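You operate a simulated robot arm through the tools that you are given. There is no shell and no other tool. Be economical: measure what you need, move in short steps, check, and stop when the job is done.

The job below is to be done with a simulated robot arm. You get a single attempt, and the scene is never put back.

Task
Put things in order on the long platform top. At the end: the yellow glass is on the green soap tub; the blue sago box stands where the green peas tub stood; the green peas tub stands where the hand brush stood; the hand brush is on the round board; whatever was shut is shut again. Leave all else as you found it, and nothing knocked over.

The check looks at the end state, three seconds after you hand in, the way a careful person would. Anything else that was tipped, shoved, dropped, spilled or broken makes it a failure.

Robot
A 7-joint arm with a two-finger parallel gripper, fixed in place. Base frame: the origin is at the foot of the arm, x ahead of it, y to its left, z up; the work surface is at about z = 850. Lengths are in mm, angles in degrees, forces in N, time in s.
With the tool pointing down near the work surface it reaches from about 300 to 700 mm from the base axis. Its first joint turns from -66.0 to 66.0 degrees. Payload 1.57 kg.
The TCP is the grasp point between the finger pads, 30 mm short of the fingertips. In the tool frame z runs along the fingers and y along their closing line. Largest opening 110 mm; finger width 24, thickness 12; the body of the gripper, 48 by 112 mm, starts 78 mm behind the TCP.
Orientation is that of the tool frame in the base frame, as a unit quaternion [x, y, z, w]. With the fingers straight down and closing along the base's y, the tool's x points along the base's -x, its y along +y and its z along -z.

Tools
- The arm moves only by the tool jog_arm. Its argument "rows" is a list of rows, each a list of 3 entries, a list of its own where there are three numbers: the turn, a rotation vector about the tool's x, y, z in units of 120 degrees (1.0 is 120 degrees), then the shift along the tool's x, y, z in units of 300 mm (1.0 is 300 mm), then the closure, from 0 (fully open) to 1 (shut). In form: [[[rx, ry, rz], [dx, dy, dz], grip], ...]. A call has 1 to 20 rows; each row is the pose to reach, as a shift and turn from the pose commanded when the call began, along the tool's axes at that moment. A call with a number of a shift or a turn outside -1 to 1 is refused whole. A row lasts 0.2 s, in which the tool goes at most 50 mm and 8.6 degrees; a call with a longer step from one row to the next is refused whole, and so is a gripper value outside its range. A pose out of reach is approached as far as the arm can. The call stops where the force on the tool passes 40 N (or 10 N more than at its start, if that is more) or the arm is blocked; 0.2 s more then pass. The fingers move at their own pace (about 108 mm/s each) and stop on an object; they squeeze with about 43 N. The grip force told is the motor's: it shows also when the fingers shut on nothing. Time passes only in rows, and 0.2 s behind the last, so rows that repeat a pose let the fingers close. The reply holds the time, the measured pose of the TCP, the force on the tool along the base axes, the opening and the grip force, in the units named above and with some noise.
- Cameras (640 x 400 px; columns grow to the right, rows downward): "scene" is fixed at [172.1, -417.3, 1380.6]; the picture's right is [0.55, -0.83, 0.00], its down [-0.64, -0.43, -0.63] and it looks along [0.53, 0.35, -0.77] (base axes); focal length 276 px, centre (320, 200). "wrist" rides on the gripper at [-36, 0, -80] in the tool frame; the picture's right is [0.00, -1.00, 0.00], its down [0.97, 0.00, -0.24] and it looks along [0.24, 0.00, 0.97] (tool axes); focal length 218 px, centre (320, 200). There is no depth. A picture from a camera that has moved, and an enlarged one, comes with that camera's place and axes in the base frame and with its lens.
- get_image(camera): a new picture of that camera. The clock stands still meanwhile.
- zoom(camera, box): a new picture of the part [left, top, right, bottom] of that camera's present view, enlarged. The clock stands still meanwhile.
- sign_off(): hands the job in; it is judged then, once.

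Work in short steps. Places have to be worked out from the pictures, the camera data and where the tool is seen: move nearer, look again, correct. Check each grasp and each placing, and mend what went wrong. You have 120 turns and 84 pictures in all, those below and enlarged ones among them. Open the gripper and draw the arm clear of the work before you hand the job in, unless the task says otherwise; then end with one line.

The tools are called after "Call:" as a command line: name --argument value ..., lists and objects as JSON in quotes. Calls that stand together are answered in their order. jog_arm: Moves the arm, as the interface text tells. Its arguments: {"type":"object","properties":{"rows":{"type":"array","items":{"type":"array"}}},"required":["rows"]} The other tools are called the same way: get_image (camera) takes a picture; zoom (camera, box) takes an enlarged picture of a part of a camera's view; sign_off () hands the job in.

At the start:

```text
time_s: 0.0
position: [437.2, -32.4, 1093.9]
tcp_rot: [0.0, 1.0, 0.0, -0.001]
contact_force: [0.0, 0.7, 0.3]
gripper_width: 110.2
grasp_force: 0.1
```

scene: 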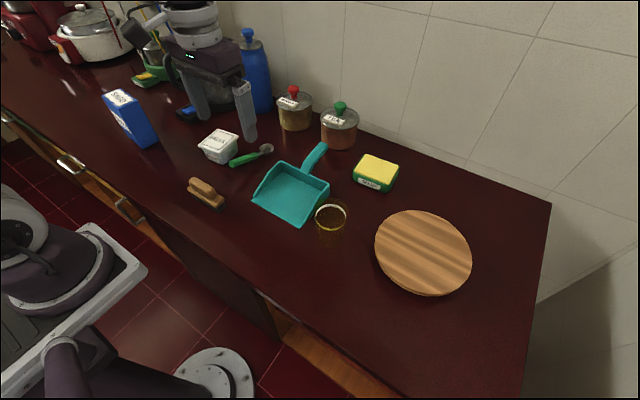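
wrist: 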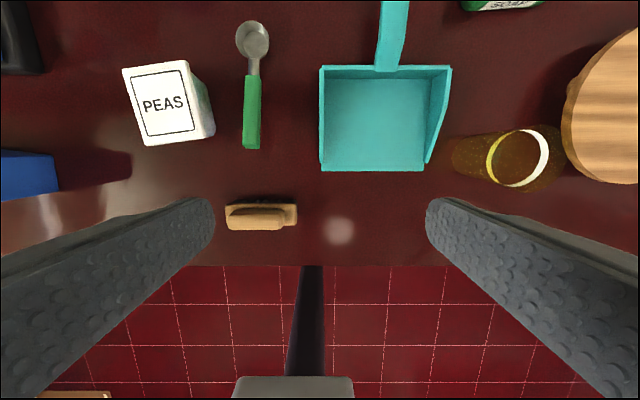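

I'll enlarge the labelled objects first to identify them.

Call:
zoom --camera "scene" --box '[80, 60, 280, 220]'

Call:
zoom --camera "scene" --box '[240, 70, 480, 270]'

```text
2.50 times, centred on (180, 140) of scene
camera zoom: at [172.1, -417.3, 1380.6], right [0.55, -0.83, 0.0], down [-0.64, -0.43, -0.63], along [0.53, 0.35, -0.77], focal length 690 px, centre (670, 350)
```

zoom: 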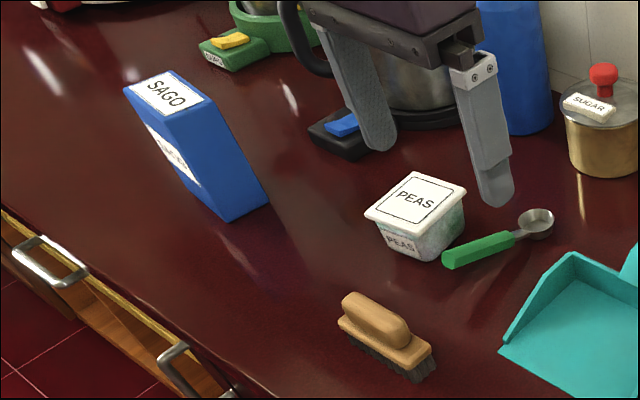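

```text
2.00 times, centred on (360, 170) of scene
camera zoom: at [172.1, -417.3, 1380.6], right [0.55, -0.83, 0.0], down [-0.64, -0.43, -0.63], along [0.53, 0.35, -0.77], focal length 552 px, centre (240, 260)
```

zoom: 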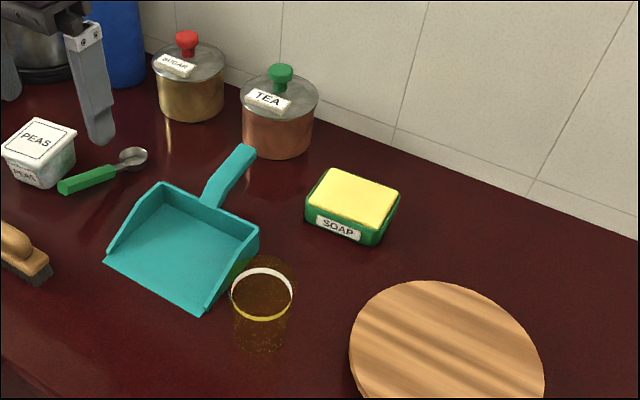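

The items are identified: the brush is near (376, 50), the peas tub (521, 144), the glass (463, -251), sago (445, 415), soap about (663, -261) and the board (529, -441). I move above the brush, turning the tool 90° so the fingers close along base x.

Call:
jog_arm --rows '[[[0, 0, 0.068], [0.019, 0.025, 0.022], 0], [[0, 0, 0.136], [0.038, 0.05, 0.044], 0], [[0, 0, 0.204], [0.056, 0.075, 0.066], 0], [[0, 0, 0.272], [0.075, 0.1, 0.088], 0], [[0, 0, 0.34], [0.094, 0.125, 0.11], 0], [[0, 0, 0.408], [0.113, 0.15, 0.132], 0], [[0, 0, 0.476], [0.132, 0.174, 0.154], 0], [[0, 0, 0.544], [0.15, 0.199, 0.176], 0], [[0, 0, 0.612], [0.169, 0.224, 0.198], 0], [[0, 0, 0.68], [0.188, 0.249, 0.22], 0], [[0, 0, 0.75], [0.207, 0.274, 0.24], 0], [[0, 0, 0.75], [0.207, 0.274, 0.24], 0]]'

Call:
get_image --camera "wrist"

Call:
get_image --camera "scene"

```text
time_s: 2.6
position: [377.2, 48.1, 1021.8]
tcp_rot: [0.708, 0.706, 0.0, 0.0]
contact_force: [-0.3, 0.2, -0.5]
gripper_width: 110.1
grasp_force: 0.0
```

```text
79 pictures are left
camera wrist: at [375.3, 13.2, 1101.9], right [-1.0, 0.0, 0.0], down [0.0, 0.97, 0.24], along [0.0, 0.24, -0.97], focal length 218 px, centre (320, 200)
```

wrist: 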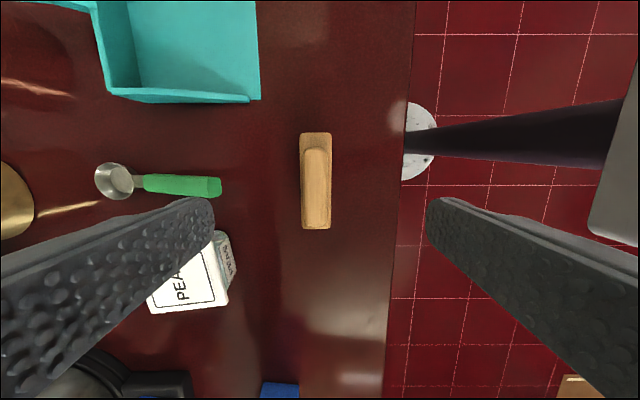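

```text
78 pictures are left
```

scene: 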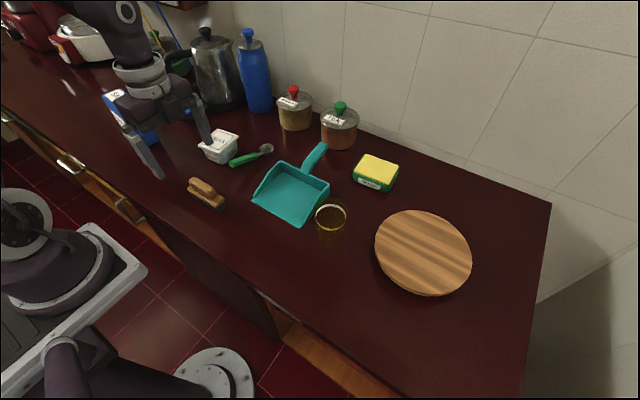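

The brush spans x 364–396 and y 1–100, so its centre is about (379.5, 51), aligned with the tool. I descend to TCP z ≈ 887 and close.

Call:
jog_arm --rows '[[[0, 0, 0], [0.002, 0.005, 0.1], 0.2], [[0, 0, 0], [0.004, 0.01, 0.2], 0.4], [[0, 0, 0], [0.005, 0.01, 0.3], 0.4], [[0, 0, 0], [0.005, 0.01, 0.38], 0.4], [[0, 0, 0], [0.005, 0.01, 0.42], 0.4], [[0, 0, 0], [0.005, 0.01, 0.448], 0.4], [[0, 0, 0], [0.005, 0.01, 0.448], 0.4], [[0, 0, 0], [0.005, 0.01, 0.448], 1], [[0, 0, 0], [0.005, 0.01, 0.448], 1], [[0, 0, 0], [0.005, 0.01, 0.448], 1], [[0, 0, 0], [0.005, 0.01, 0.448], 1]]'

Call:
get_image --camera "wrist"

```text
time_s: 5.0
position: [379.9, 52.2, 887.5]
tcp_rot: [0.707, 0.708, 0.0, 0.0]
contact_force: [-0.2, -0.4, -1.1]
gripper_width: 31.2
grasp_force: 39.7
```

```text
77 pictures are left
camera wrist: at [379.0, 16.0, 968.0], right [-1.0, 0.0, 0.0], down [0.0, 0.97, 0.24], along [0.0, 0.24, -0.97], focal length 218 px, centre (320, 200)
```

wrist: 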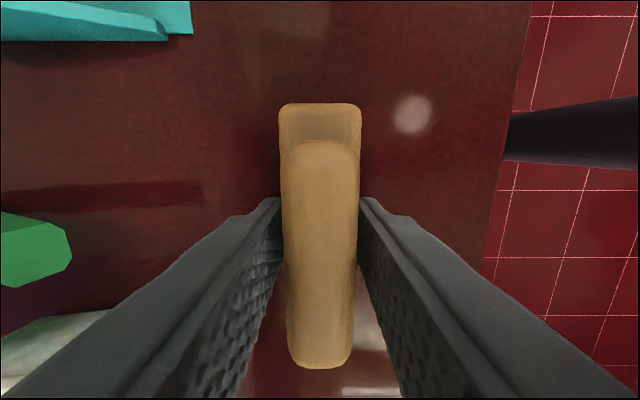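

The brush is held at its 31 mm block width, with the TCP about 37 mm above its bristle bottom. I lift it and carry it toward the round board.

Call:
jog_arm --rows '[[[0, 0, 0], [0, 0, -0.08], 1], [[0, 0, 0], [0, 0, -0.2], 1], [[0, 0, 0], [0, 0, -0.33], 1], [[0, 0, 0], [0, 0, -0.46], 1], [[0, 0, 0], [0, 0, -0.56], 1], [[0, 0, 0], [-0.08, 0.02, -0.6], 1], [[0, 0, 0], [-0.2, 0.05, -0.6], 1], [[0, 0, 0], [-0.33, 0.09, -0.6], 1], [[0, 0, 0], [-0.46, 0.13, -0.6], 1], [[0, 0, 0], [-0.6, 0.17, -0.6], 1], [[0, 0, 0], [-0.74, 0.21, -0.6], 1], [[0, 0, 0], [-0.88, 0.24, -0.6], 1], [[0, 0, 0], [-0.96, 0.26, -0.6], 1], [[0, 0, 0], [-0.96, 0.26, -0.6], 1]]'

Call:
get_image --camera "wrist"

```text
time_s: 8.0
position: [454.7, -237.1, 1067.5]
tcp_rot: [0.707, 0.707, 0.0, 0.0]
contact_force: [0.5, 1.0, -1.3]
gripper_width: 31.0
grasp_force: 39.4
```

```text
76 pictures are left
camera wrist: at [454.9, -272.4, 1147.2], right [-1.0, 0.0, 0.0], down [0.0, 0.97, 0.24], along [0.0, 0.24, -0.97], focal length 218 px, centre (320, 200)
```

wrist: 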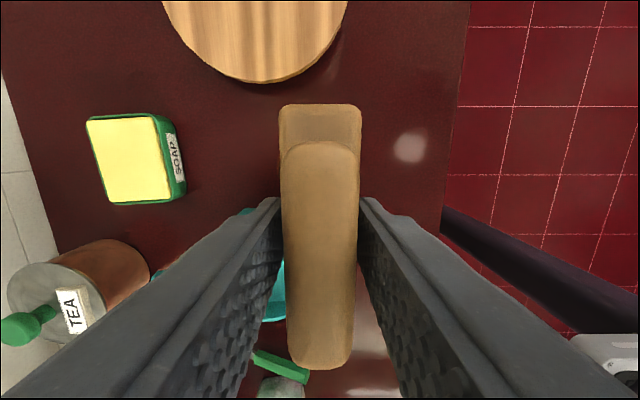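

The board's near edge is at y ≈ -345, its centre about (525, -445) with radius ≈ 100. I move over (515, -428) and lower the brush most of the way.

Call:
jog_arm --rows '[[[0, 0, 0], [-0.1, 0.03, 0], 1], [[0, 0, 0], [-0.23, 0.07, 0], 1], [[0, 0, 0], [-0.36, 0.11, 0], 1], [[0, 0, 0], [-0.5, 0.16, 0], 1], [[0, 0, 0], [-0.6, 0.19, 0], 1], [[0, 0, 0], [-0.637, 0.2, 0.05], 1], [[0, 0, 0], [-0.637, 0.2, 0.17], 1], [[0, 0, 0], [-0.637, 0.2, 0.29], 1], [[0, 0, 0], [-0.637, 0.2, 0.38], 1], [[0, 0, 0], [-0.637, 0.2, 0.44], 1], [[0, 0, 0], [-0.637, 0.2, 0.44], 1]]'

Call:
zoom --camera "scene" --box '[340, 160, 540, 285]'

```text
time_s: 10.4
position: [514.3, -427.9, 933.5]
tcp_rot: [0.707, 0.707, 0.0, 0.0]
contact_force: [0.3, -0.8, -2.2]
gripper_width: 31.1
grasp_force: 40.1
out of reach, approached as far as the arm can: row 5, 6, 7, 8
```

```text
3.20 times, centred on (440, 222) of scene
camera zoom: at [172.1, -417.3, 1380.6], right [0.55, -0.83, 0.0], down [-0.64, -0.43, -0.63], along [0.53, 0.35, -0.77], focal length 884 px, centre (-64, 128)
```

zoom: 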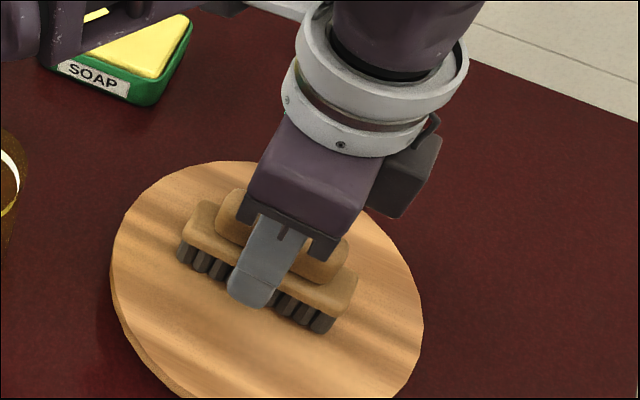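

The brush hovers over the board, well inside its edge. I lower it in small steps and watch the force.

Call:
jog_arm --rows '[[[0, 0, 0], [0, 0, 0.03], 1], [[0, 0, 0], [0, 0, 0.055], 1], [[0, 0, 0], [0, 0, 0.075], 1], [[0, 0, 0], [0, 0, 0.075], 1]]'

Call:
zoom --camera "scene" --box '[360, 190, 490, 271]'

```text
time_s: 11.1
position: [515.7, -430.8, 920.5]
tcp_rot: [0.708, 0.707, -0.001, 0.004]
contact_force: [-1.2, -0.3, 7.7]
gripper_width: 31.2
grasp_force: 39.8
stopped in row 3: the force on the tool passed its limit (the readings are from after the stop); the commanded pose is now the measured one
```

```text
4.92 times, centred on (425, 230) of scene
camera zoom: at [171.9, -417.2, 1380.6], right [0.55, -0.83, 0.0], down [-0.64, -0.43, -0.63], along [0.53, 0.35, -0.77], focal length 1359 px, centre (-197, 50)
```

zoom: 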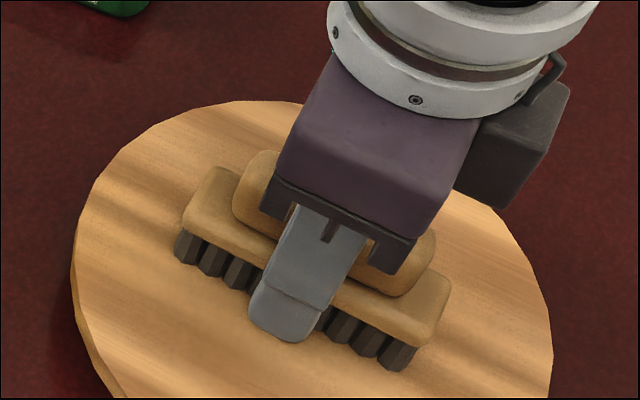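

Contact came at TCP z ≈ 920 with the bristles on the board. I open gently and then rise.

Call:
jog_arm --rows '[[[0, 0, 0], [0, 0, 0], 0.72], [[0, 0, 0], [0, 0, 0], 0.55], [[0, 0, 0], [0, 0, 0], 0.5], [[0, 0, 0], [0, 0, -0.05], 0.4], [[0, 0, 0], [0, 0, -0.15], 0.3], [[0, 0, 0], [0.05, -0.05, -0.28], 0.2], [[0, 0, 0], [0.1, -0.1, -0.4], 0], [[0, 0, 0], [0.1, -0.1, -0.4], 0]]'

Call:
get_image --camera "scene"

Call:
get_image --camera "wrist"

```text
time_s: 12.9
position: [483.7, -400.3, 1041.4]
tcp_rot: [0.708, 0.706, -0.001, 0.003]
contact_force: [0.7, -0.1, 0.1]
gripper_width: 109.7
grasp_force: 0.0
out of reach, approached as far as the arm can: row 5
```

```text
73 pictures are left
```

scene: 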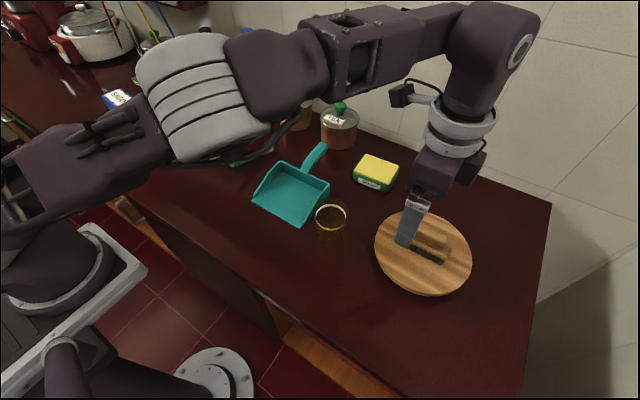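

```text
72 pictures are left
camera wrist: at [483.6, -435.9, 1122.0], right [-1.0, 0.0, 0.0], down [0.0, 0.97, 0.23], along [0.0, 0.23, -0.97], focal length 218 px, centre (320, 200)
```

wrist: 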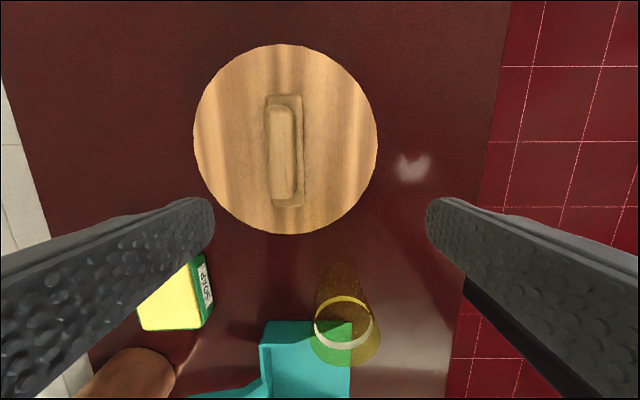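

The brush rests on the board. Next is the glass, at about (462, -253) with its rim near z 928. The soap tub is at radius ~718, so I grip with a 30° outward tilt and turn into that pose at a pre-approach point behind the glass.

Call:
jog_arm --rows '[[[-0.0146, -0.0252, -0.0542], [0.068, -0.032, 0.006], 0], [[-0.0291, -0.0504, -0.1084], [0.137, -0.064, 0.012], 0], [[-0.0437, -0.0755, -0.1627], [0.205, -0.096, 0.018], 0], [[-0.0582, -0.1007, -0.2169], [0.274, -0.128, 0.024], 0], [[-0.0728, -0.1259, -0.2711], [0.342, -0.161, 0.029], 0], [[-0.0873, -0.1511, -0.3253], [0.411, -0.193, 0.035], 0], [[-0.1019, -0.1762, -0.3796], [0.479, -0.225, 0.041], 0], [[-0.1164, -0.2014, -0.4338], [0.548, -0.257, 0.047], 0], [[-0.131, -0.2266, -0.488], [0.616, -0.289, 0.053], 0], [[-0.131, -0.2266, -0.488], [0.616, -0.289, 0.053], 0]]'

Call:
get_image --camera "wrist"

```text
time_s: 15.1
position: [397.8, -213.1, 1023.4]
tcp_rot: [0.25, 0.932, -0.069, 0.253]
contact_force: [0.3, 0.7, 0.1]
gripper_width: 110.3
grasp_force: 0.0
```

```text
71 pictures are left
camera wrist: at [390.1, -209.4, 1111.1], right [-0.5, -0.87, 0.0], down [-0.83, 0.48, -0.28], along [0.24, -0.14, -0.96], focal length 218 px, centre (320, 200)
```

wrist: 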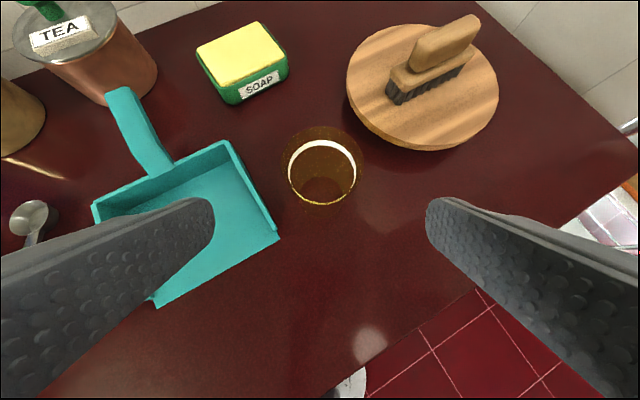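

The view is clear, but the glass outline seems to extend beyond the bright ring, so I enlarge it.

Call:
zoom --camera "wrist" --box '[250, 105, 390, 225]'

Call:
zoom --camera "scene" --box '[290, 180, 370, 260]'

```text
3.33 times, centred on (320, 165) of wrist
camera zoom: at [390.1, -209.4, 1111.1], right [-0.5, -0.87, 0.0], down [-0.83, 0.48, -0.28], along [0.24, -0.14, -0.96], focal length 728 px, centre (320, 317)
```

zoom: 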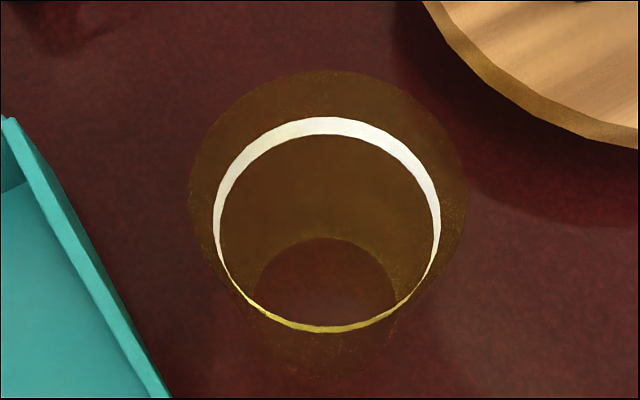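

```text
5.00 times, centred on (330, 220) of scene
camera zoom: at [172.1, -417.3, 1380.6], right [0.55, -0.83, 0.0], down [-0.64, -0.43, -0.63], along [0.53, 0.35, -0.77], focal length 1381 px, centre (270, 100)
```

zoom: 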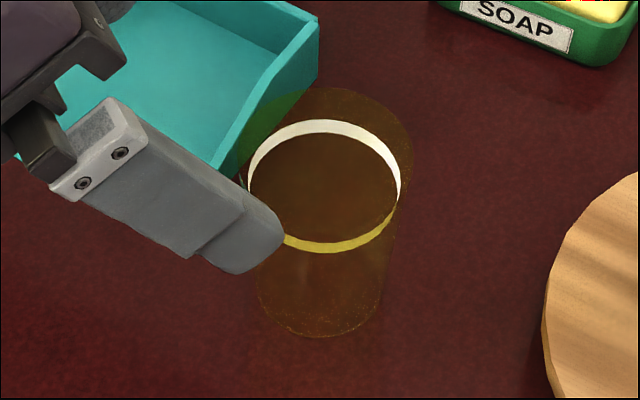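

The glass rim is about z 945, 68 mm wide, tapering to ~52 mm at the base, with its axis near (459, -252). I approach along the tool axis with the opening reduced to ~86 mm to clear the dustpan, then look before closing.

Call:
jog_arm --rows '[[[0, 0, 0], [-0.001, -0.006, 0.08], 0.22], [[0, 0, 0], [-0.002, -0.012, 0.18], 0.22], [[0, 0, 0], [-0.003, -0.012, 0.28], 0.22], [[0, 0, 0], [-0.004, -0.012, 0.36], 0.22], [[0, 0, 0], [-0.004, -0.012, 0.43], 0.22], [[0, 0, 0], [-0.004, -0.012, 0.477], 0.22], [[0, 0, 0], [-0.004, -0.012, 0.477], 0.22]]'

Call:
get_image --camera "wrist"

Call:
zoom --camera "scene" --box '[270, 170, 390, 270]'

```text
time_s: 16.7
position: [460.8, -255.5, 901.0]
tcp_rot: [0.25, 0.932, -0.069, 0.252]
contact_force: [0.0, 0.5, 0.1]
gripper_width: 85.7
grasp_force: 0.1
```

```text
68 pictures are left
camera wrist: at [452.6, -250.2, 987.2], right [-0.5, -0.87, 0.0], down [-0.83, 0.48, -0.28], along [0.24, -0.14, -0.96], focal length 218 px, centre (320, 200)
```

wrist: 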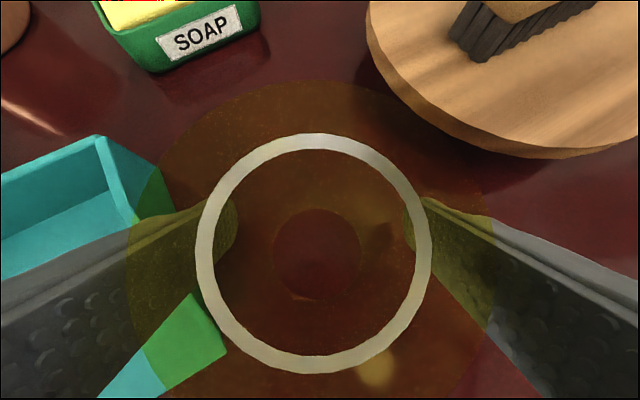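

```text
4.00 times, centred on (330, 220) of scene
camera zoom: at [172.1, -417.3, 1380.6], right [0.55, -0.83, 0.0], down [-0.64, -0.43, -0.63], along [0.53, 0.35, -0.77], focal length 1104 px, centre (280, 120)
```

zoom: 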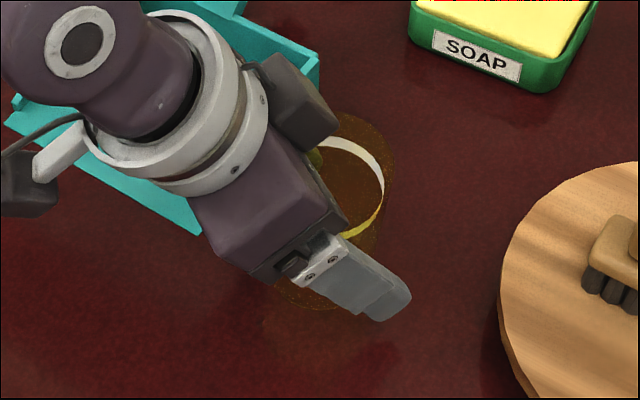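

The glass is between the fingers, about 5 mm closer to the base than the TCP and 2 mm to the left. I correct for that and close.

Call:
jog_arm --rows '[[[0, 0, 0], [0.013, 0.005, -0.007], 0.22], [[0, 0, 0], [0.013, 0.005, -0.007], 0.3], [[0, 0, 0], [0.013, 0.005, -0.007], 0.4], [[0, 0, 0], [0.013, 0.005, -0.007], 0.5], [[0, 0, 0], [0.013, 0.005, -0.007], 0.6], [[0, 0, 0], [0.013, 0.005, -0.007], 0.8], [[0, 0, 0], [0.013, 0.005, -0.007], 1], [[0, 0, 0], [0.013, 0.005, -0.007], 1]]'

Call:
get_image --camera "wrist"

```text
time_s: 18.5
position: [458.2, -251.6, 900.6]
tcp_rot: [0.25, 0.933, -0.069, 0.252]
contact_force: [0.6, 0.3, 2.4]
gripper_width: 65.0
grasp_force: 43.2
```

```text
66 pictures are left
camera wrist: at [449.5, -246.4, 987.9], right [-0.5, -0.87, 0.0], down [-0.83, 0.48, -0.28], along [0.24, -0.14, -0.96], focal length 218 px, centre (320, 200)
```

wrist: 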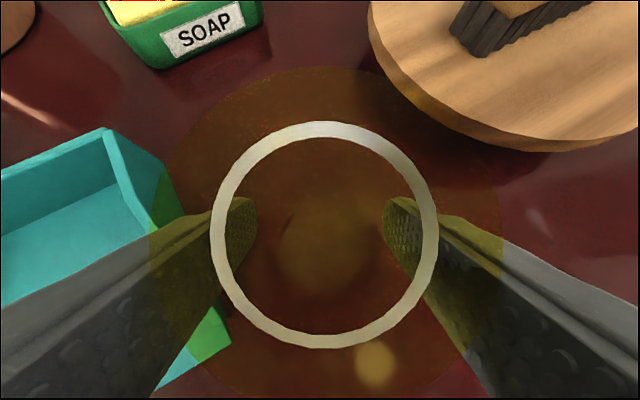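

The glass is gripped at 65 mm. I lift it straight up about 90 mm and check it.

Call:
jog_arm --rows '[[[0, 0, 0], [-0.008, 0, -0.014], 1], [[0, 0, 0], [-0.025, 0, -0.043], 1], [[0, 0, 0], [-0.05, 0, -0.087], 1], [[0, 0, 0], [-0.08, 0, -0.139], 1], [[0, 0, 0], [-0.11, 0, -0.19], 1], [[0, 0, 0], [-0.135, 0, -0.234], 1], [[0, 0, 0], [-0.15, 0, -0.26], 1], [[0, 0, 0], [-0.15, 0, -0.26], 1]]'

Call:
get_image --camera "wrist"

Call:
zoom --camera "scene" --box '[260, 110, 420, 270]'

```text
time_s: 20.3
position: [457.7, -251.1, 990.6]
tcp_rot: [0.25, 0.932, -0.069, 0.252]
contact_force: [-0.4, -0.4, -1.4]
gripper_width: 65.2
grasp_force: 42.6
```

```text
65 pictures are left
camera wrist: at [449.2, -245.6, 1078.3], right [-0.5, -0.87, 0.0], down [-0.83, 0.48, -0.28], along [0.24, -0.14, -0.96], focal length 218 px, centre (320, 200)
```

wrist: 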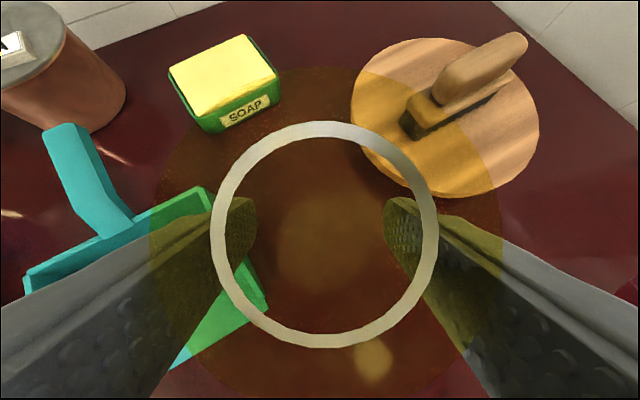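

```text
2.50 times, centred on (340, 190) of scene
camera zoom: at [172.1, -417.3, 1380.6], right [0.55, -0.83, 0.0], down [-0.64, -0.43, -0.63], along [0.53, 0.35, -0.77], focal length 690 px, centre (270, 225)
```

zoom: 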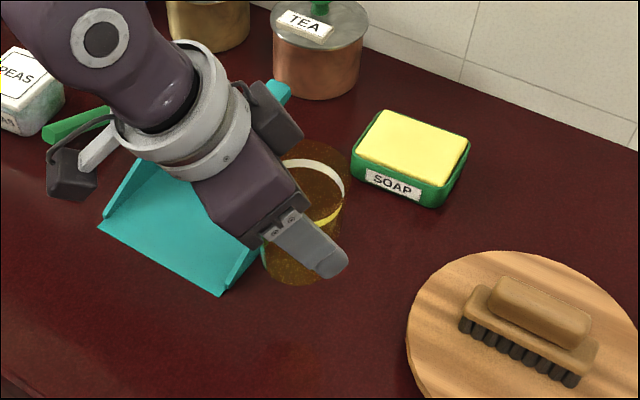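

The soap top centre comes out at about (684, -255), z ≈ 880, and the glass axis sits about 3 mm inward of the TCP. I carry the glass gently to above the soap tub.

Call:
jog_arm --rows '[[[0, 0, 0], [-0.02, 0.014, 0.015], 1], [[0, 0, 0], [-0.06, 0.041, 0.046], 1], [[0, 0, 0], [-0.115, 0.079, 0.088], 1], [[0, 0, 0], [-0.175, 0.121, 0.134], 1], [[0, 0, 0], [-0.24, 0.165, 0.184], 1], [[0, 0, 0], [-0.305, 0.21, 0.233], 1], [[0, 0, 0], [-0.37, 0.255, 0.283], 1], [[0, 0, 0], [-0.43, 0.296, 0.329], 1], [[0, 0, 0], [-0.48, 0.331, 0.367], 1], [[0, 0, 0], [-0.515, 0.355, 0.394], 1], [[0, 0, 0], [-0.527, 0.363, 0.403], 1], [[0, 0, 0], [-0.527, 0.363, 0.403], 1]]'

Call:
zoom --camera "scene" --box '[320, 100, 440, 220]'

Call:
get_image --camera "wrist"

```text
time_s: 22.9
position: [683.2, -256.3, 965.3]
tcp_rot: [0.25, 0.932, -0.07, 0.252]
contact_force: [1.0, 0.4, -1.7]
gripper_width: 65.2
grasp_force: 42.9
```

```text
3.33 times, centred on (380, 160) of scene
camera zoom: at [172.1, -417.3, 1380.6], right [0.55, -0.83, 0.0], down [-0.64, -0.43, -0.63], along [0.53, 0.35, -0.77], focal length 920 px, centre (120, 333)
```

zoom: 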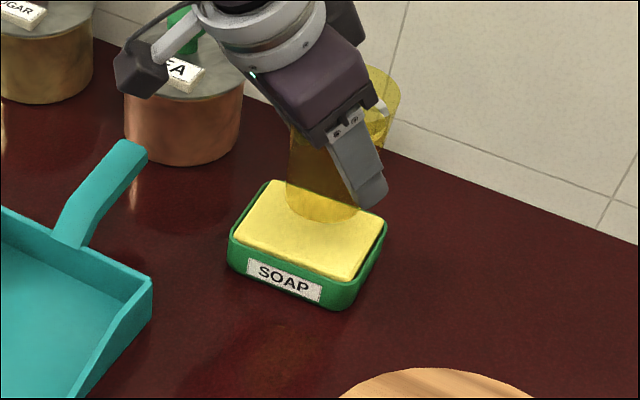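

```text
62 pictures are left
camera wrist: at [674.3, -251.1, 1053.0], right [-0.5, -0.87, 0.0], down [-0.83, 0.48, -0.28], along [0.24, -0.14, -0.96], focal length 218 px, centre (320, 200)
```

wrist: 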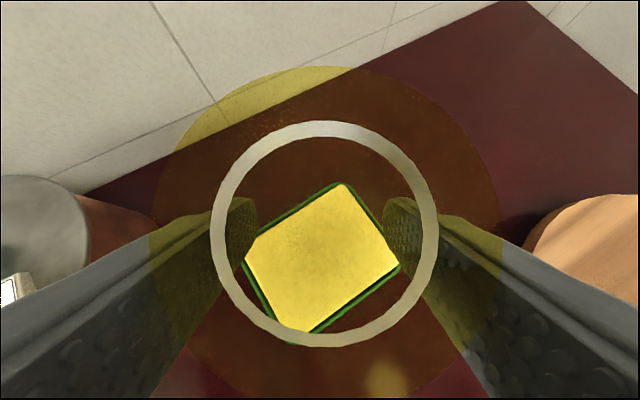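

From almost directly above, the soap top centre is at (674.5, -254), with its top near z 887. I shift by (-6, +2) and lower in small steps.

Call:
jog_arm --rows '[[[0, 0, 0], [0.02, -0.002, 0.015], 1], [[0, 0, 0], [0.036, -0.004, 0.03], 1], [[0, 0, 0], [0.0493, -0.004, 0.0441], 1], [[0, 0, 0], [0.0527, -0.004, 0.0499], 1], [[0, 0, 0], [0.056, -0.004, 0.0557], 1], [[0, 0, 0], [0.056, -0.004, 0.0557], 1]]'

Call:
zoom --camera "scene" --box '[330, 120, 420, 210]'

```text
time_s: 24.3
position: [678.6, -253.1, 943.4]
tcp_rot: [0.25, 0.932, -0.069, 0.252]
contact_force: [-0.5, -0.2, -1.0]
gripper_width: 65.2
grasp_force: 43.1
```

```text
4.44 times, centred on (375, 165) of scene
camera zoom: at [172.1, -417.3, 1380.6], right [0.55, -0.83, 0.0], down [-0.64, -0.43, -0.63], along [0.53, 0.35, -0.77], focal length 1227 px, centre (76, 356)
```

zoom: 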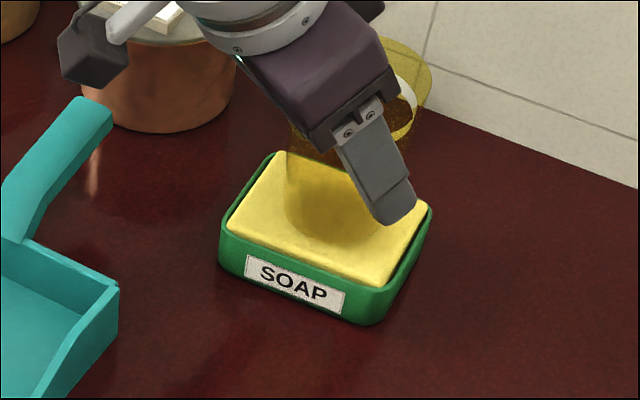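

No contact yet, with the base at about z 893 over the middle of the top. I continue in 1.5 mm steps.

Call:
jog_arm --rows '[[[0, 0, 0], [0.0025, 0, 0.0043], 1], [[0, 0, 0], [0.005, 0, 0.0087], 1], [[0, 0, 0], [0.0075, 0, 0.013], 1], [[0, 0, 0], [0.0083, 0, 0.0144], 1], [[0, 0, 0], [0.0083, 0, 0.0144], 1]]'

```text
time_s: 25.5
position: [676.8, -253.9, 937.6]
tcp_rot: [0.25, 0.932, -0.069, 0.253]
contact_force: [-1.4, -0.6, 7.0]
gripper_width: 65.1
grasp_force: 42.5
```

Contact shows at +7 N, so the base is at about z 887. I open slowly and check before withdrawing.

Call:
jog_arm --rows '[[[0, 0, 0], [0, 0, 0], 0.4], [[0, 0, 0], [0, 0, 0], 0.35], [[0, 0, 0], [0, 0, 0], 0.28], [[0, 0, 0], [0, 0, 0], 0.15], [[0, 0, 0], [0, 0, 0], 0.1], [[0, 0, 0], [0, 0, 0], 0.1]]'

Call:
get_image --camera "wrist"

Call:
zoom --camera "scene" --box '[330, 120, 420, 210]'

```text
time_s: 26.9
position: [676.9, -253.5, 937.5]
tcp_rot: [0.25, 0.932, -0.069, 0.252]
contact_force: [0.0, -0.3, -0.4]
gripper_width: 98.9
grasp_force: 0.1
```

```text
60 pictures are left
camera wrist: at [668.8, -248.5, 1025.0], right [-0.5, -0.87, 0.0], down [-0.83, 0.48, -0.28], along [0.24, -0.14, -0.96], focal length 218 px, centre (320, 200)
```

wrist: 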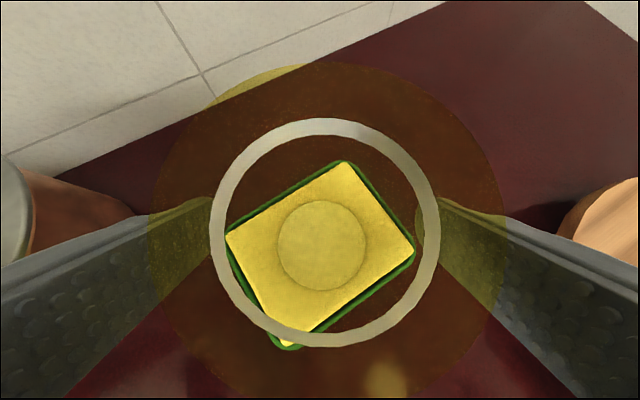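

```text
4.44 times, centred on (375, 165) of scene
camera zoom: at [172.1, -417.3, 1380.6], right [0.55, -0.83, 0.0], down [-0.64, -0.43, -0.63], along [0.53, 0.35, -0.77], focal length 1227 px, centre (76, 356)
```

zoom: 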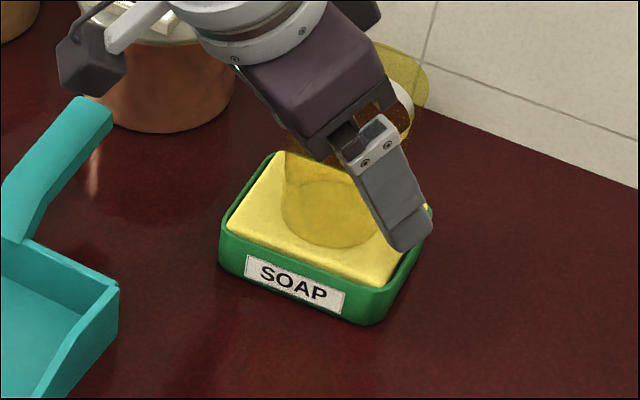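

The glass stands centred on the soap tub. I withdraw along the tool axis, then straighten the tool while moving inward.

Call:
jog_arm --rows '[[[0, 0, 0], [0, 0, -0.06], 0.1], [[0, 0, 0], [0, 0, -0.16], 0.1], [[0, 0, 0], [0, 0, -0.3], 0], [[0, 0, 0], [0, 0, -0.42], 0], [[0, 0, 0], [0.02, 0, -0.5], 0], [[0, 0.05, 0], [0.12, -0.005, -0.56], 0], [[0, 0.1, 0], [0.22, -0.01, -0.62], 0], [[0, 0.15, 0], [0.31, -0.015, -0.68], 0], [[0, 0.2, 0], [0.4, -0.02, -0.74], 0], [[0, 0.25, 0], [0.49, -0.02, -0.783], 0], [[0, 0.25, 0], [0.49, -0.02, -0.783], 0]]'

Call:
get_image --camera "scene"

```text
time_s: 29.3
position: [459.6, -134.6, 1069.0]
tcp_rot: [0.26, 0.966, -0.002, 0.002]
contact_force: [0.6, -0.9, 0.0]
gripper_width: 109.9
grasp_force: 0.0
```

```text
58 pictures are left
```

scene: 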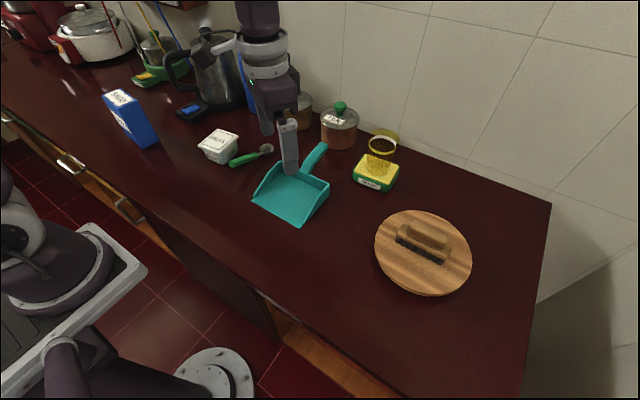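

The glass is standing on the soap tub and nothing was disturbed. I move over the peas tub, turning the tool so the fingers close along base x.

Call:
jog_arm --rows '[[[0, 0, -0.067], [0.02, 0.061, 0.004], 0], [[0, 0, -0.133], [0.039, 0.121, 0.009], 0], [[0, 0, -0.2], [0.059, 0.182, 0.013], 0], [[0, 0, -0.267], [0.078, 0.242, 0.018], 0], [[0, 0, -0.333], [0.098, 0.303, 0.022], 0], [[0, 0, -0.4], [0.117, 0.363, 0.027], 0], [[0, 0, -0.467], [0.137, 0.424, 0.031], 0], [[0, 0, -0.533], [0.156, 0.484, 0.036], 0], [[0, 0, -0.6], [0.176, 0.545, 0.04], 0], [[0, 0, -0.667], [0.195, 0.605, 0.045], 0], [[0, 0, -0.733], [0.215, 0.666, 0.049], 0], [[0, 0, -0.8], [0.234, 0.726, 0.054], 0], [[0, 0, -0.867], [0.254, 0.787, 0.058], 0], [[0, 0, -0.933], [0.273, 0.847, 0.062], 0], [[0, 0, -1.0], [0.293, 0.908, 0.067], 0], [[0, 0, -1.0], [0.293, 0.908, 0.067], 0]]'

Call:
get_image --camera "wrist"

```text
time_s: 32.7
position: [522.4, 144.2, 1044.5]
tcp_rot: [-0.707, 0.707, -0.002, -0.002]
contact_force: [0.4, 0.3, 0.1]
gripper_width: 110.2
grasp_force: 0.0
```

```text
57 pictures are left
camera wrist: at [521.7, 181.2, 1125.1], right [1.0, 0.0, 0.0], down [0.0, -0.97, 0.25], along [0.0, -0.25, -0.97], focal length 218 px, centre (320, 200)
```

wrist: 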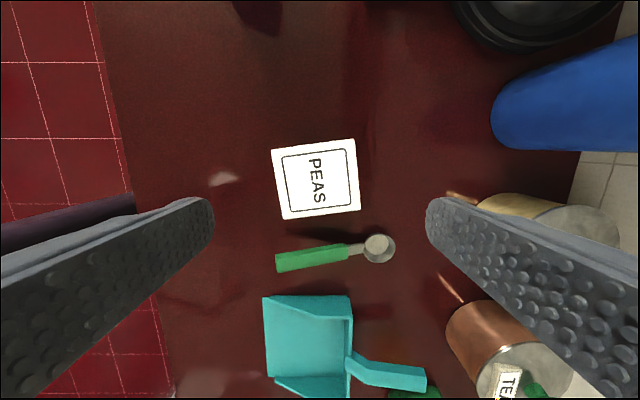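

The peas lid is about 83 × 72 mm with its centre near (519, 146) and top near z 910, rotated about +6.5°. I enlarge it to see how the lid sits before choosing the grip.

Call:
zoom --camera "scene" --box '[190, 115, 250, 175]'

Call:
zoom --camera "wrist" --box '[250, 120, 390, 240]'

```text
6.67 times, centred on (220, 145) of scene
camera zoom: at [172.1, -417.3, 1380.6], right [0.55, -0.83, 0.0], down [-0.64, -0.43, -0.63], along [0.53, 0.35, -0.77], focal length 1841 px, centre (987, 567)
```

zoom: 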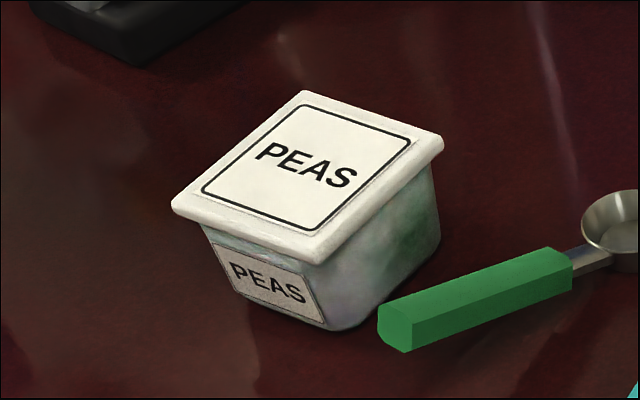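

```text
3.33 times, centred on (320, 180) of wrist
camera zoom: at [521.7, 181.2, 1125.1], right [1.0, 0.0, 0.0], down [0.0, -0.97, 0.25], along [0.0, -0.25, -0.97], focal length 728 px, centre (320, 267)
```

zoom: 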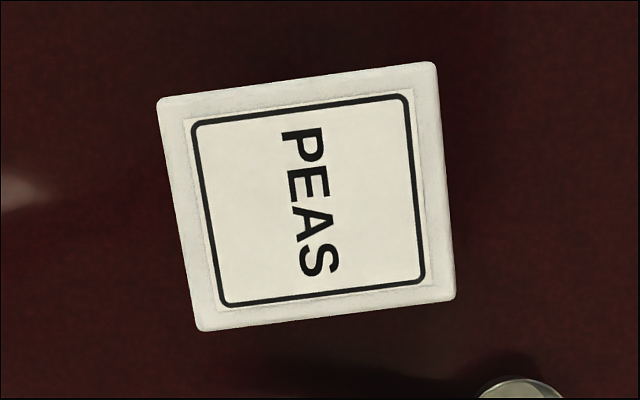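

The lid rim overhangs the body, so the pads will bear on the rim. I align by 6.5°, descend to TCP z 900, close and check.

Call:
jog_arm --rows '[[[0, 0, -0.03], [-0.004, 0.006, 0.08], 0], [[0, 0, -0.054], [-0.006, 0.011, 0.2], 0], [[0, 0, -0.054], [-0.006, 0.011, 0.3], 0], [[0, 0, -0.054], [-0.006, 0.011, 0.38], 0], [[0, 0, -0.054], [-0.006, 0.011, 0.44], 0], [[0, 0, -0.054], [-0.006, 0.011, 0.482], 0], [[0, 0, -0.054], [-0.006, 0.011, 0.482], 0.1], [[0, 0, -0.054], [-0.006, 0.011, 0.482], 0.2], [[0, 0, -0.054], [-0.006, 0.011, 0.482], 0.3], [[0, 0, -0.054], [-0.006, 0.011, 0.482], 0.5], [[0, 0, -0.054], [-0.006, 0.011, 0.482], 0.7], [[0, 0, -0.054], [-0.006, 0.011, 0.482], 0.7]]'

Call:
get_image --camera "wrist"

```text
time_s: 35.3
position: [518.6, 145.2, 899.2]
tcp_rot: [0.746, -0.666, 0.002, 0.001]
contact_force: [-0.1, -0.2, -0.4]
gripper_width: 84.0
grasp_force: 43.2
```

```text
54 pictures are left
camera wrist: at [515.1, 181.8, 979.2], right [0.99, 0.11, 0.0], down [0.11, -0.96, 0.25], along [0.03, -0.24, -0.97], focal length 218 px, centre (320, 200)
```

wrist: 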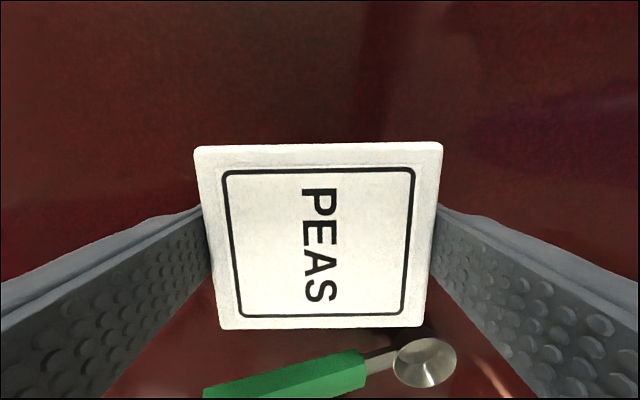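

The grip holds at 84 mm and the tub centre is about (519, 148). I lift 30 mm and check that the whole tub comes along.

Call:
jog_arm --rows '[[[0, 0, 0], [0, 0, -0.02], 0.7], [[0, 0, 0], [0, 0, -0.05], 0.7], [[0, 0, 0], [0, 0, -0.1], 0.7], [[0, 0, 0], [0, 0, -0.1], 0.7]]'

Call:
zoom --camera "scene" --box '[170, 90, 270, 190]'

```text
time_s: 36.3
position: [519.4, 145.2, 931.1]
tcp_rot: [0.746, -0.666, 0.003, 0.001]
contact_force: [0.1, 0.4, -2.3]
gripper_width: 83.8
grasp_force: 43.3
```

```text
4.00 times, centred on (220, 140) of scene
camera zoom: at [172.1, -417.3, 1380.6], right [0.55, -0.83, 0.0], down [-0.64, -0.43, -0.63], along [0.53, 0.35, -0.77], focal length 1104 px, centre (720, 440)
```

zoom: 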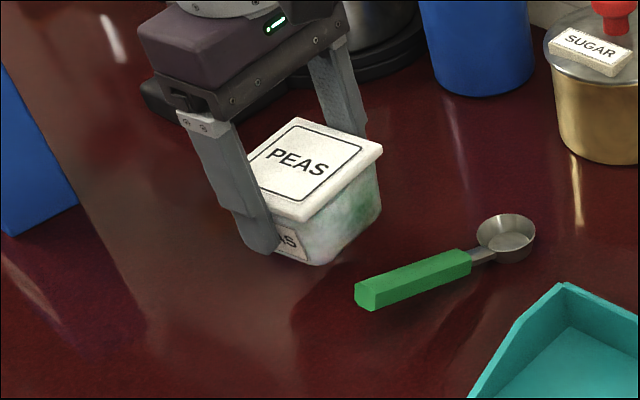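

The whole tub lifts as one. I carry it to the brush's old place (centre 379.5, 50.5) and lower to just above the table.

Call:
jog_arm --rows '[[[0, 0, 0], [0, 0, -0.08], 0.7], [[0, 0, 0], [0.02, 0.03, -0.133], 0.7], [[0, 0, 0], [0.06, 0.11, -0.133], 0.7], [[0, 0, 0], [0.11, 0.2, -0.133], 0.7], [[0, 0, 0], [0.165, 0.3, -0.133], 0.7], [[0, 0, 0], [0.22, 0.4, -0.133], 0.7], [[0, 0, 0], [0.26, 0.475, -0.133], 0.7], [[0, 0, 0], [0.272, 0.497, -0.1], 0.7], [[0, 0, 0], [0.272, 0.497, -0.02], 0.7], [[0, 0, 0], [0.272, 0.497, 0.05], 0.7], [[0, 0, 0], [0.272, 0.497, 0.085], 0.7], [[0, 0, 0], [0.272, 0.497, 0.097], 0.7], [[0, 0, 0], [0.272, 0.497, 0.097], 0.7]]'

Call:
zoom --camera "scene" --box '[150, 130, 270, 240]'

```text
time_s: 39.1
position: [381.4, 47.3, 901.2]
tcp_rot: [0.745, -0.667, 0.003, 0.001]
contact_force: [1.1, -0.6, -2.3]
gripper_width: 83.9
grasp_force: 42.9
```

```text
3.64 times, centred on (210, 185) of scene
camera zoom: at [172.1, -417.3, 1380.6], right [0.55, -0.83, 0.0], down [-0.64, -0.43, -0.63], along [0.53, 0.35, -0.77], focal length 1004 px, centre (720, 254)
```

zoom: 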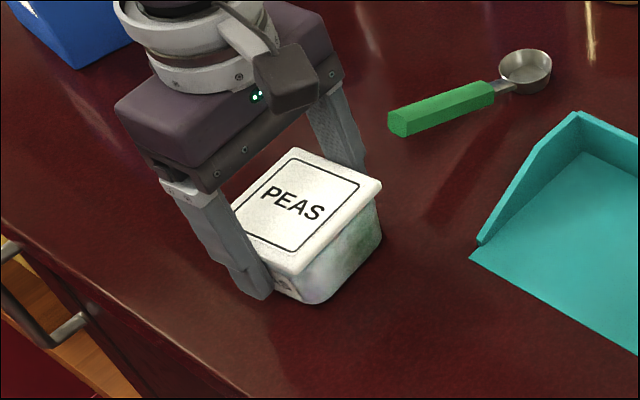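

The tub hangs just above its spot, so I lower until touch.

Call:
jog_arm --rows '[[[0, 0, 0], [0, 0, 0.004], 0.7], [[0, 0, 0], [0, 0, 0.008], 0.7], [[0, 0, 0], [0, 0, 0.008], 0.7]]'

```text
time_s: 39.9
position: [378.8, 47.1, 898.8]
tcp_rot: [0.745, -0.667, 0.003, 0.0]
contact_force: [-0.3, -3.5, 31.1]
gripper_width: 83.8
grasp_force: 43.4
```

Touchdown is firm. I ease up about 1 mm, open, rise and look.

Call:
jog_arm --rows '[[[0, 0, 0], [0, 0, -0.003], 0.7], [[0, 0, 0], [0, 0, -0.003], 0.2], [[0, 0, 0], [0, 0, -0.003], 0.1], [[0, 0, 0], [0, 0, -0.003], 0], [[0, 0, 0], [0, 0, -0.06], 0], [[0, 0, 0], [0, 0, -0.18], 0], [[0, 0, 0], [0, 0, -0.33], 0], [[0, 0, 0], [0, 0, -0.48], 0], [[0, 0, 0], [0, 0, -0.5], 0]]'

Call:
get_image --camera "wrist"

```text
time_s: 41.9
position: [379.3, 48.1, 1049.8]
tcp_rot: [0.745, -0.667, 0.003, 0.002]
contact_force: [-0.3, 0.0, 0.3]
gripper_width: 110.0
grasp_force: 0.0
```

```text
51 pictures are left
camera wrist: at [374.4, 85.0, 1129.8], right [0.99, 0.11, 0.0], down [0.11, -0.96, 0.25], along [0.03, -0.24, -0.97], focal length 218 px, centre (320, 200)
```

wrist: 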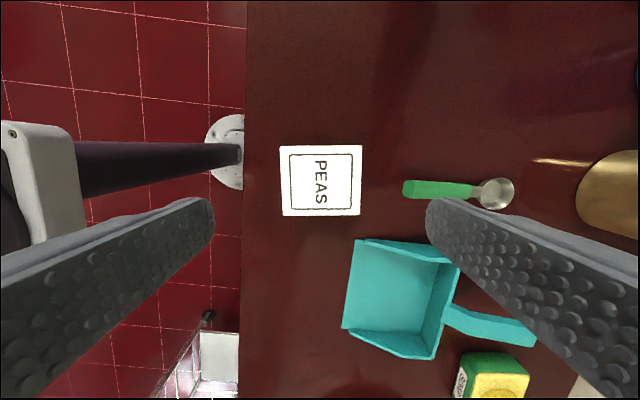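

The peas tub stands at (380, 50). Next I move toward the sago box to get a precise view.

Call:
jog_arm --rows '[[[0, 0, 0], [-0.06, -0.02, -0.01], 0], [[0, 0, 0], [-0.17, -0.05, -0.02], 0], [[0, 0, 0], [-0.3, -0.085, -0.02], 0], [[0, 0, 0], [-0.43, -0.12, -0.02], 0], [[0, 0, 0], [-0.56, -0.16, -0.02], 0], [[0, 0, 0], [-0.69, -0.2, -0.02], 0], [[0, 0, 0], [-0.82, -0.24, -0.02], 0], [[0, 0, 0], [-0.92, -0.26, -0.02], 0], [[0, 0, 0], [-0.95, -0.27, -0.02], 0], [[0, 0, 0], [-0.95, -0.27, -0.02], 0]]'

Call:
get_image --camera "wrist"

Call:
get_image --camera "scene"

```text
time_s: 44.1
position: [428.7, 341.1, 1053.0]
tcp_rot: [0.745, -0.667, 0.003, 0.001]
contact_force: [-0.2, 0.2, 0.3]
gripper_width: 110.1
grasp_force: 0.0
```

```text
50 pictures are left
camera wrist: at [424.2, 377.6, 1133.4], right [0.99, 0.11, 0.0], down [0.11, -0.96, 0.25], along [0.03, -0.24, -0.97], focal length 218 px, centre (320, 200)
```

wrist: 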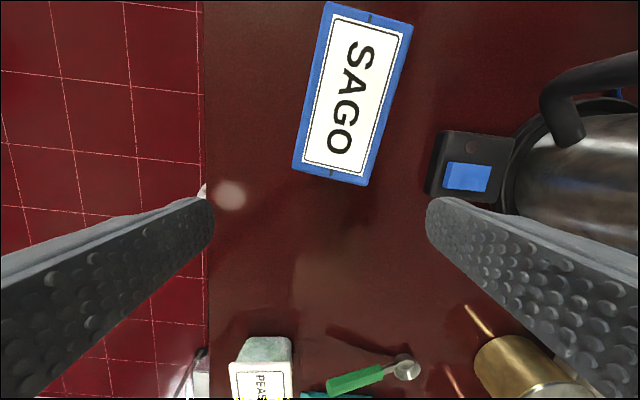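

```text
49 pictures are left
```

scene: 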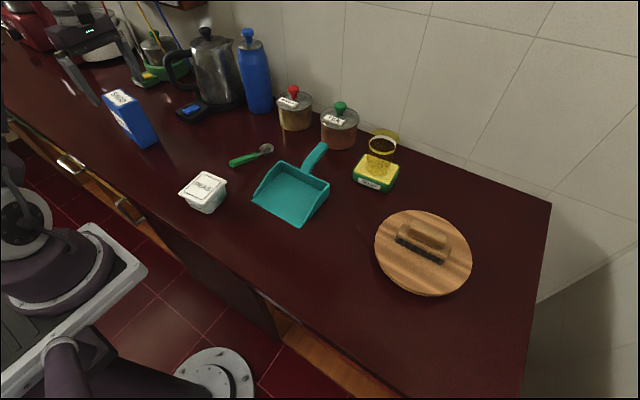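

The box measures about 51 × 98 mm, with its top near z 985, centre (439.5, 406), rotated about -6.7°. I align and descend with the fingers closing on the 51 mm side.

Call:
jog_arm --rows '[[[0, 0, 0.05], [-0.08, -0.02, 0], 0], [[0, 0, 0.109], [-0.17, -0.045, 0], 0], [[0, 0, 0.109], [-0.21, -0.059, 0], 0], [[0, 0, 0.109], [-0.21, -0.059, 0], 0]]'

Call:
get_image --camera "wrist"

```text
time_s: 45.1
position: [438.9, 404.5, 1053.0]
tcp_rot: [-0.665, 0.747, -0.003, 0.0]
contact_force: [-0.1, -0.4, -0.2]
gripper_width: 110.2
grasp_force: 0.0
```

```text
48 pictures are left
camera wrist: at [442.3, 441.1, 1132.9], right [0.99, -0.12, 0.0], down [-0.11, -0.96, 0.25], along [-0.03, -0.24, -0.97], focal length 218 px, centre (320, 200)
```

wrist: 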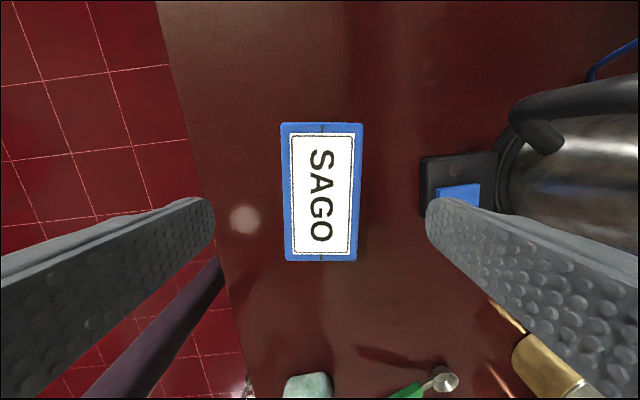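

It is well aligned. I descend to TCP z 935 and close.

Call:
jog_arm --rows '[[[0, 0, 0], [-0.004, 0, 0.08], 0], [[0, 0, 0], [-0.004, 0, 0.18], 0], [[0, 0, 0], [-0.004, 0, 0.28], 0], [[0, 0, 0], [-0.004, 0, 0.36], 0.1], [[0, 0, 0], [-0.004, 0, 0.393], 0.2], [[0, 0, 0], [-0.004, 0, 0.393], 0.35], [[0, 0, 0], [-0.004, 0, 0.393], 0.5], [[0, 0, 0], [-0.004, 0, 0.393], 0.7], [[0, 0, 0], [-0.004, 0, 0.393], 0.9], [[0, 0, 0], [-0.004, 0, 0.393], 0.9]]'

Call:
get_image --camera "wrist"

```text
time_s: 47.3
position: [440.6, 404.8, 933.7]
tcp_rot: [-0.664, 0.747, -0.003, -0.001]
contact_force: [0.4, 0.1, 0.1]
gripper_width: 55.1
grasp_force: 42.5
```

```text
47 pictures are left
camera wrist: at [443.4, 441.6, 1013.9], right [0.99, -0.12, 0.0], down [-0.11, -0.96, 0.25], along [-0.03, -0.24, -0.97], focal length 218 px, centre (320, 200)
```

wrist: 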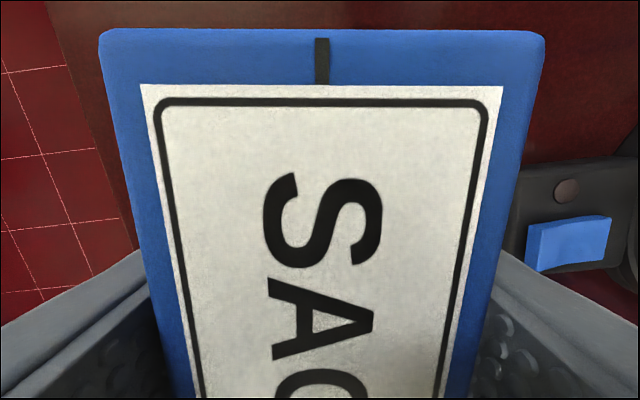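

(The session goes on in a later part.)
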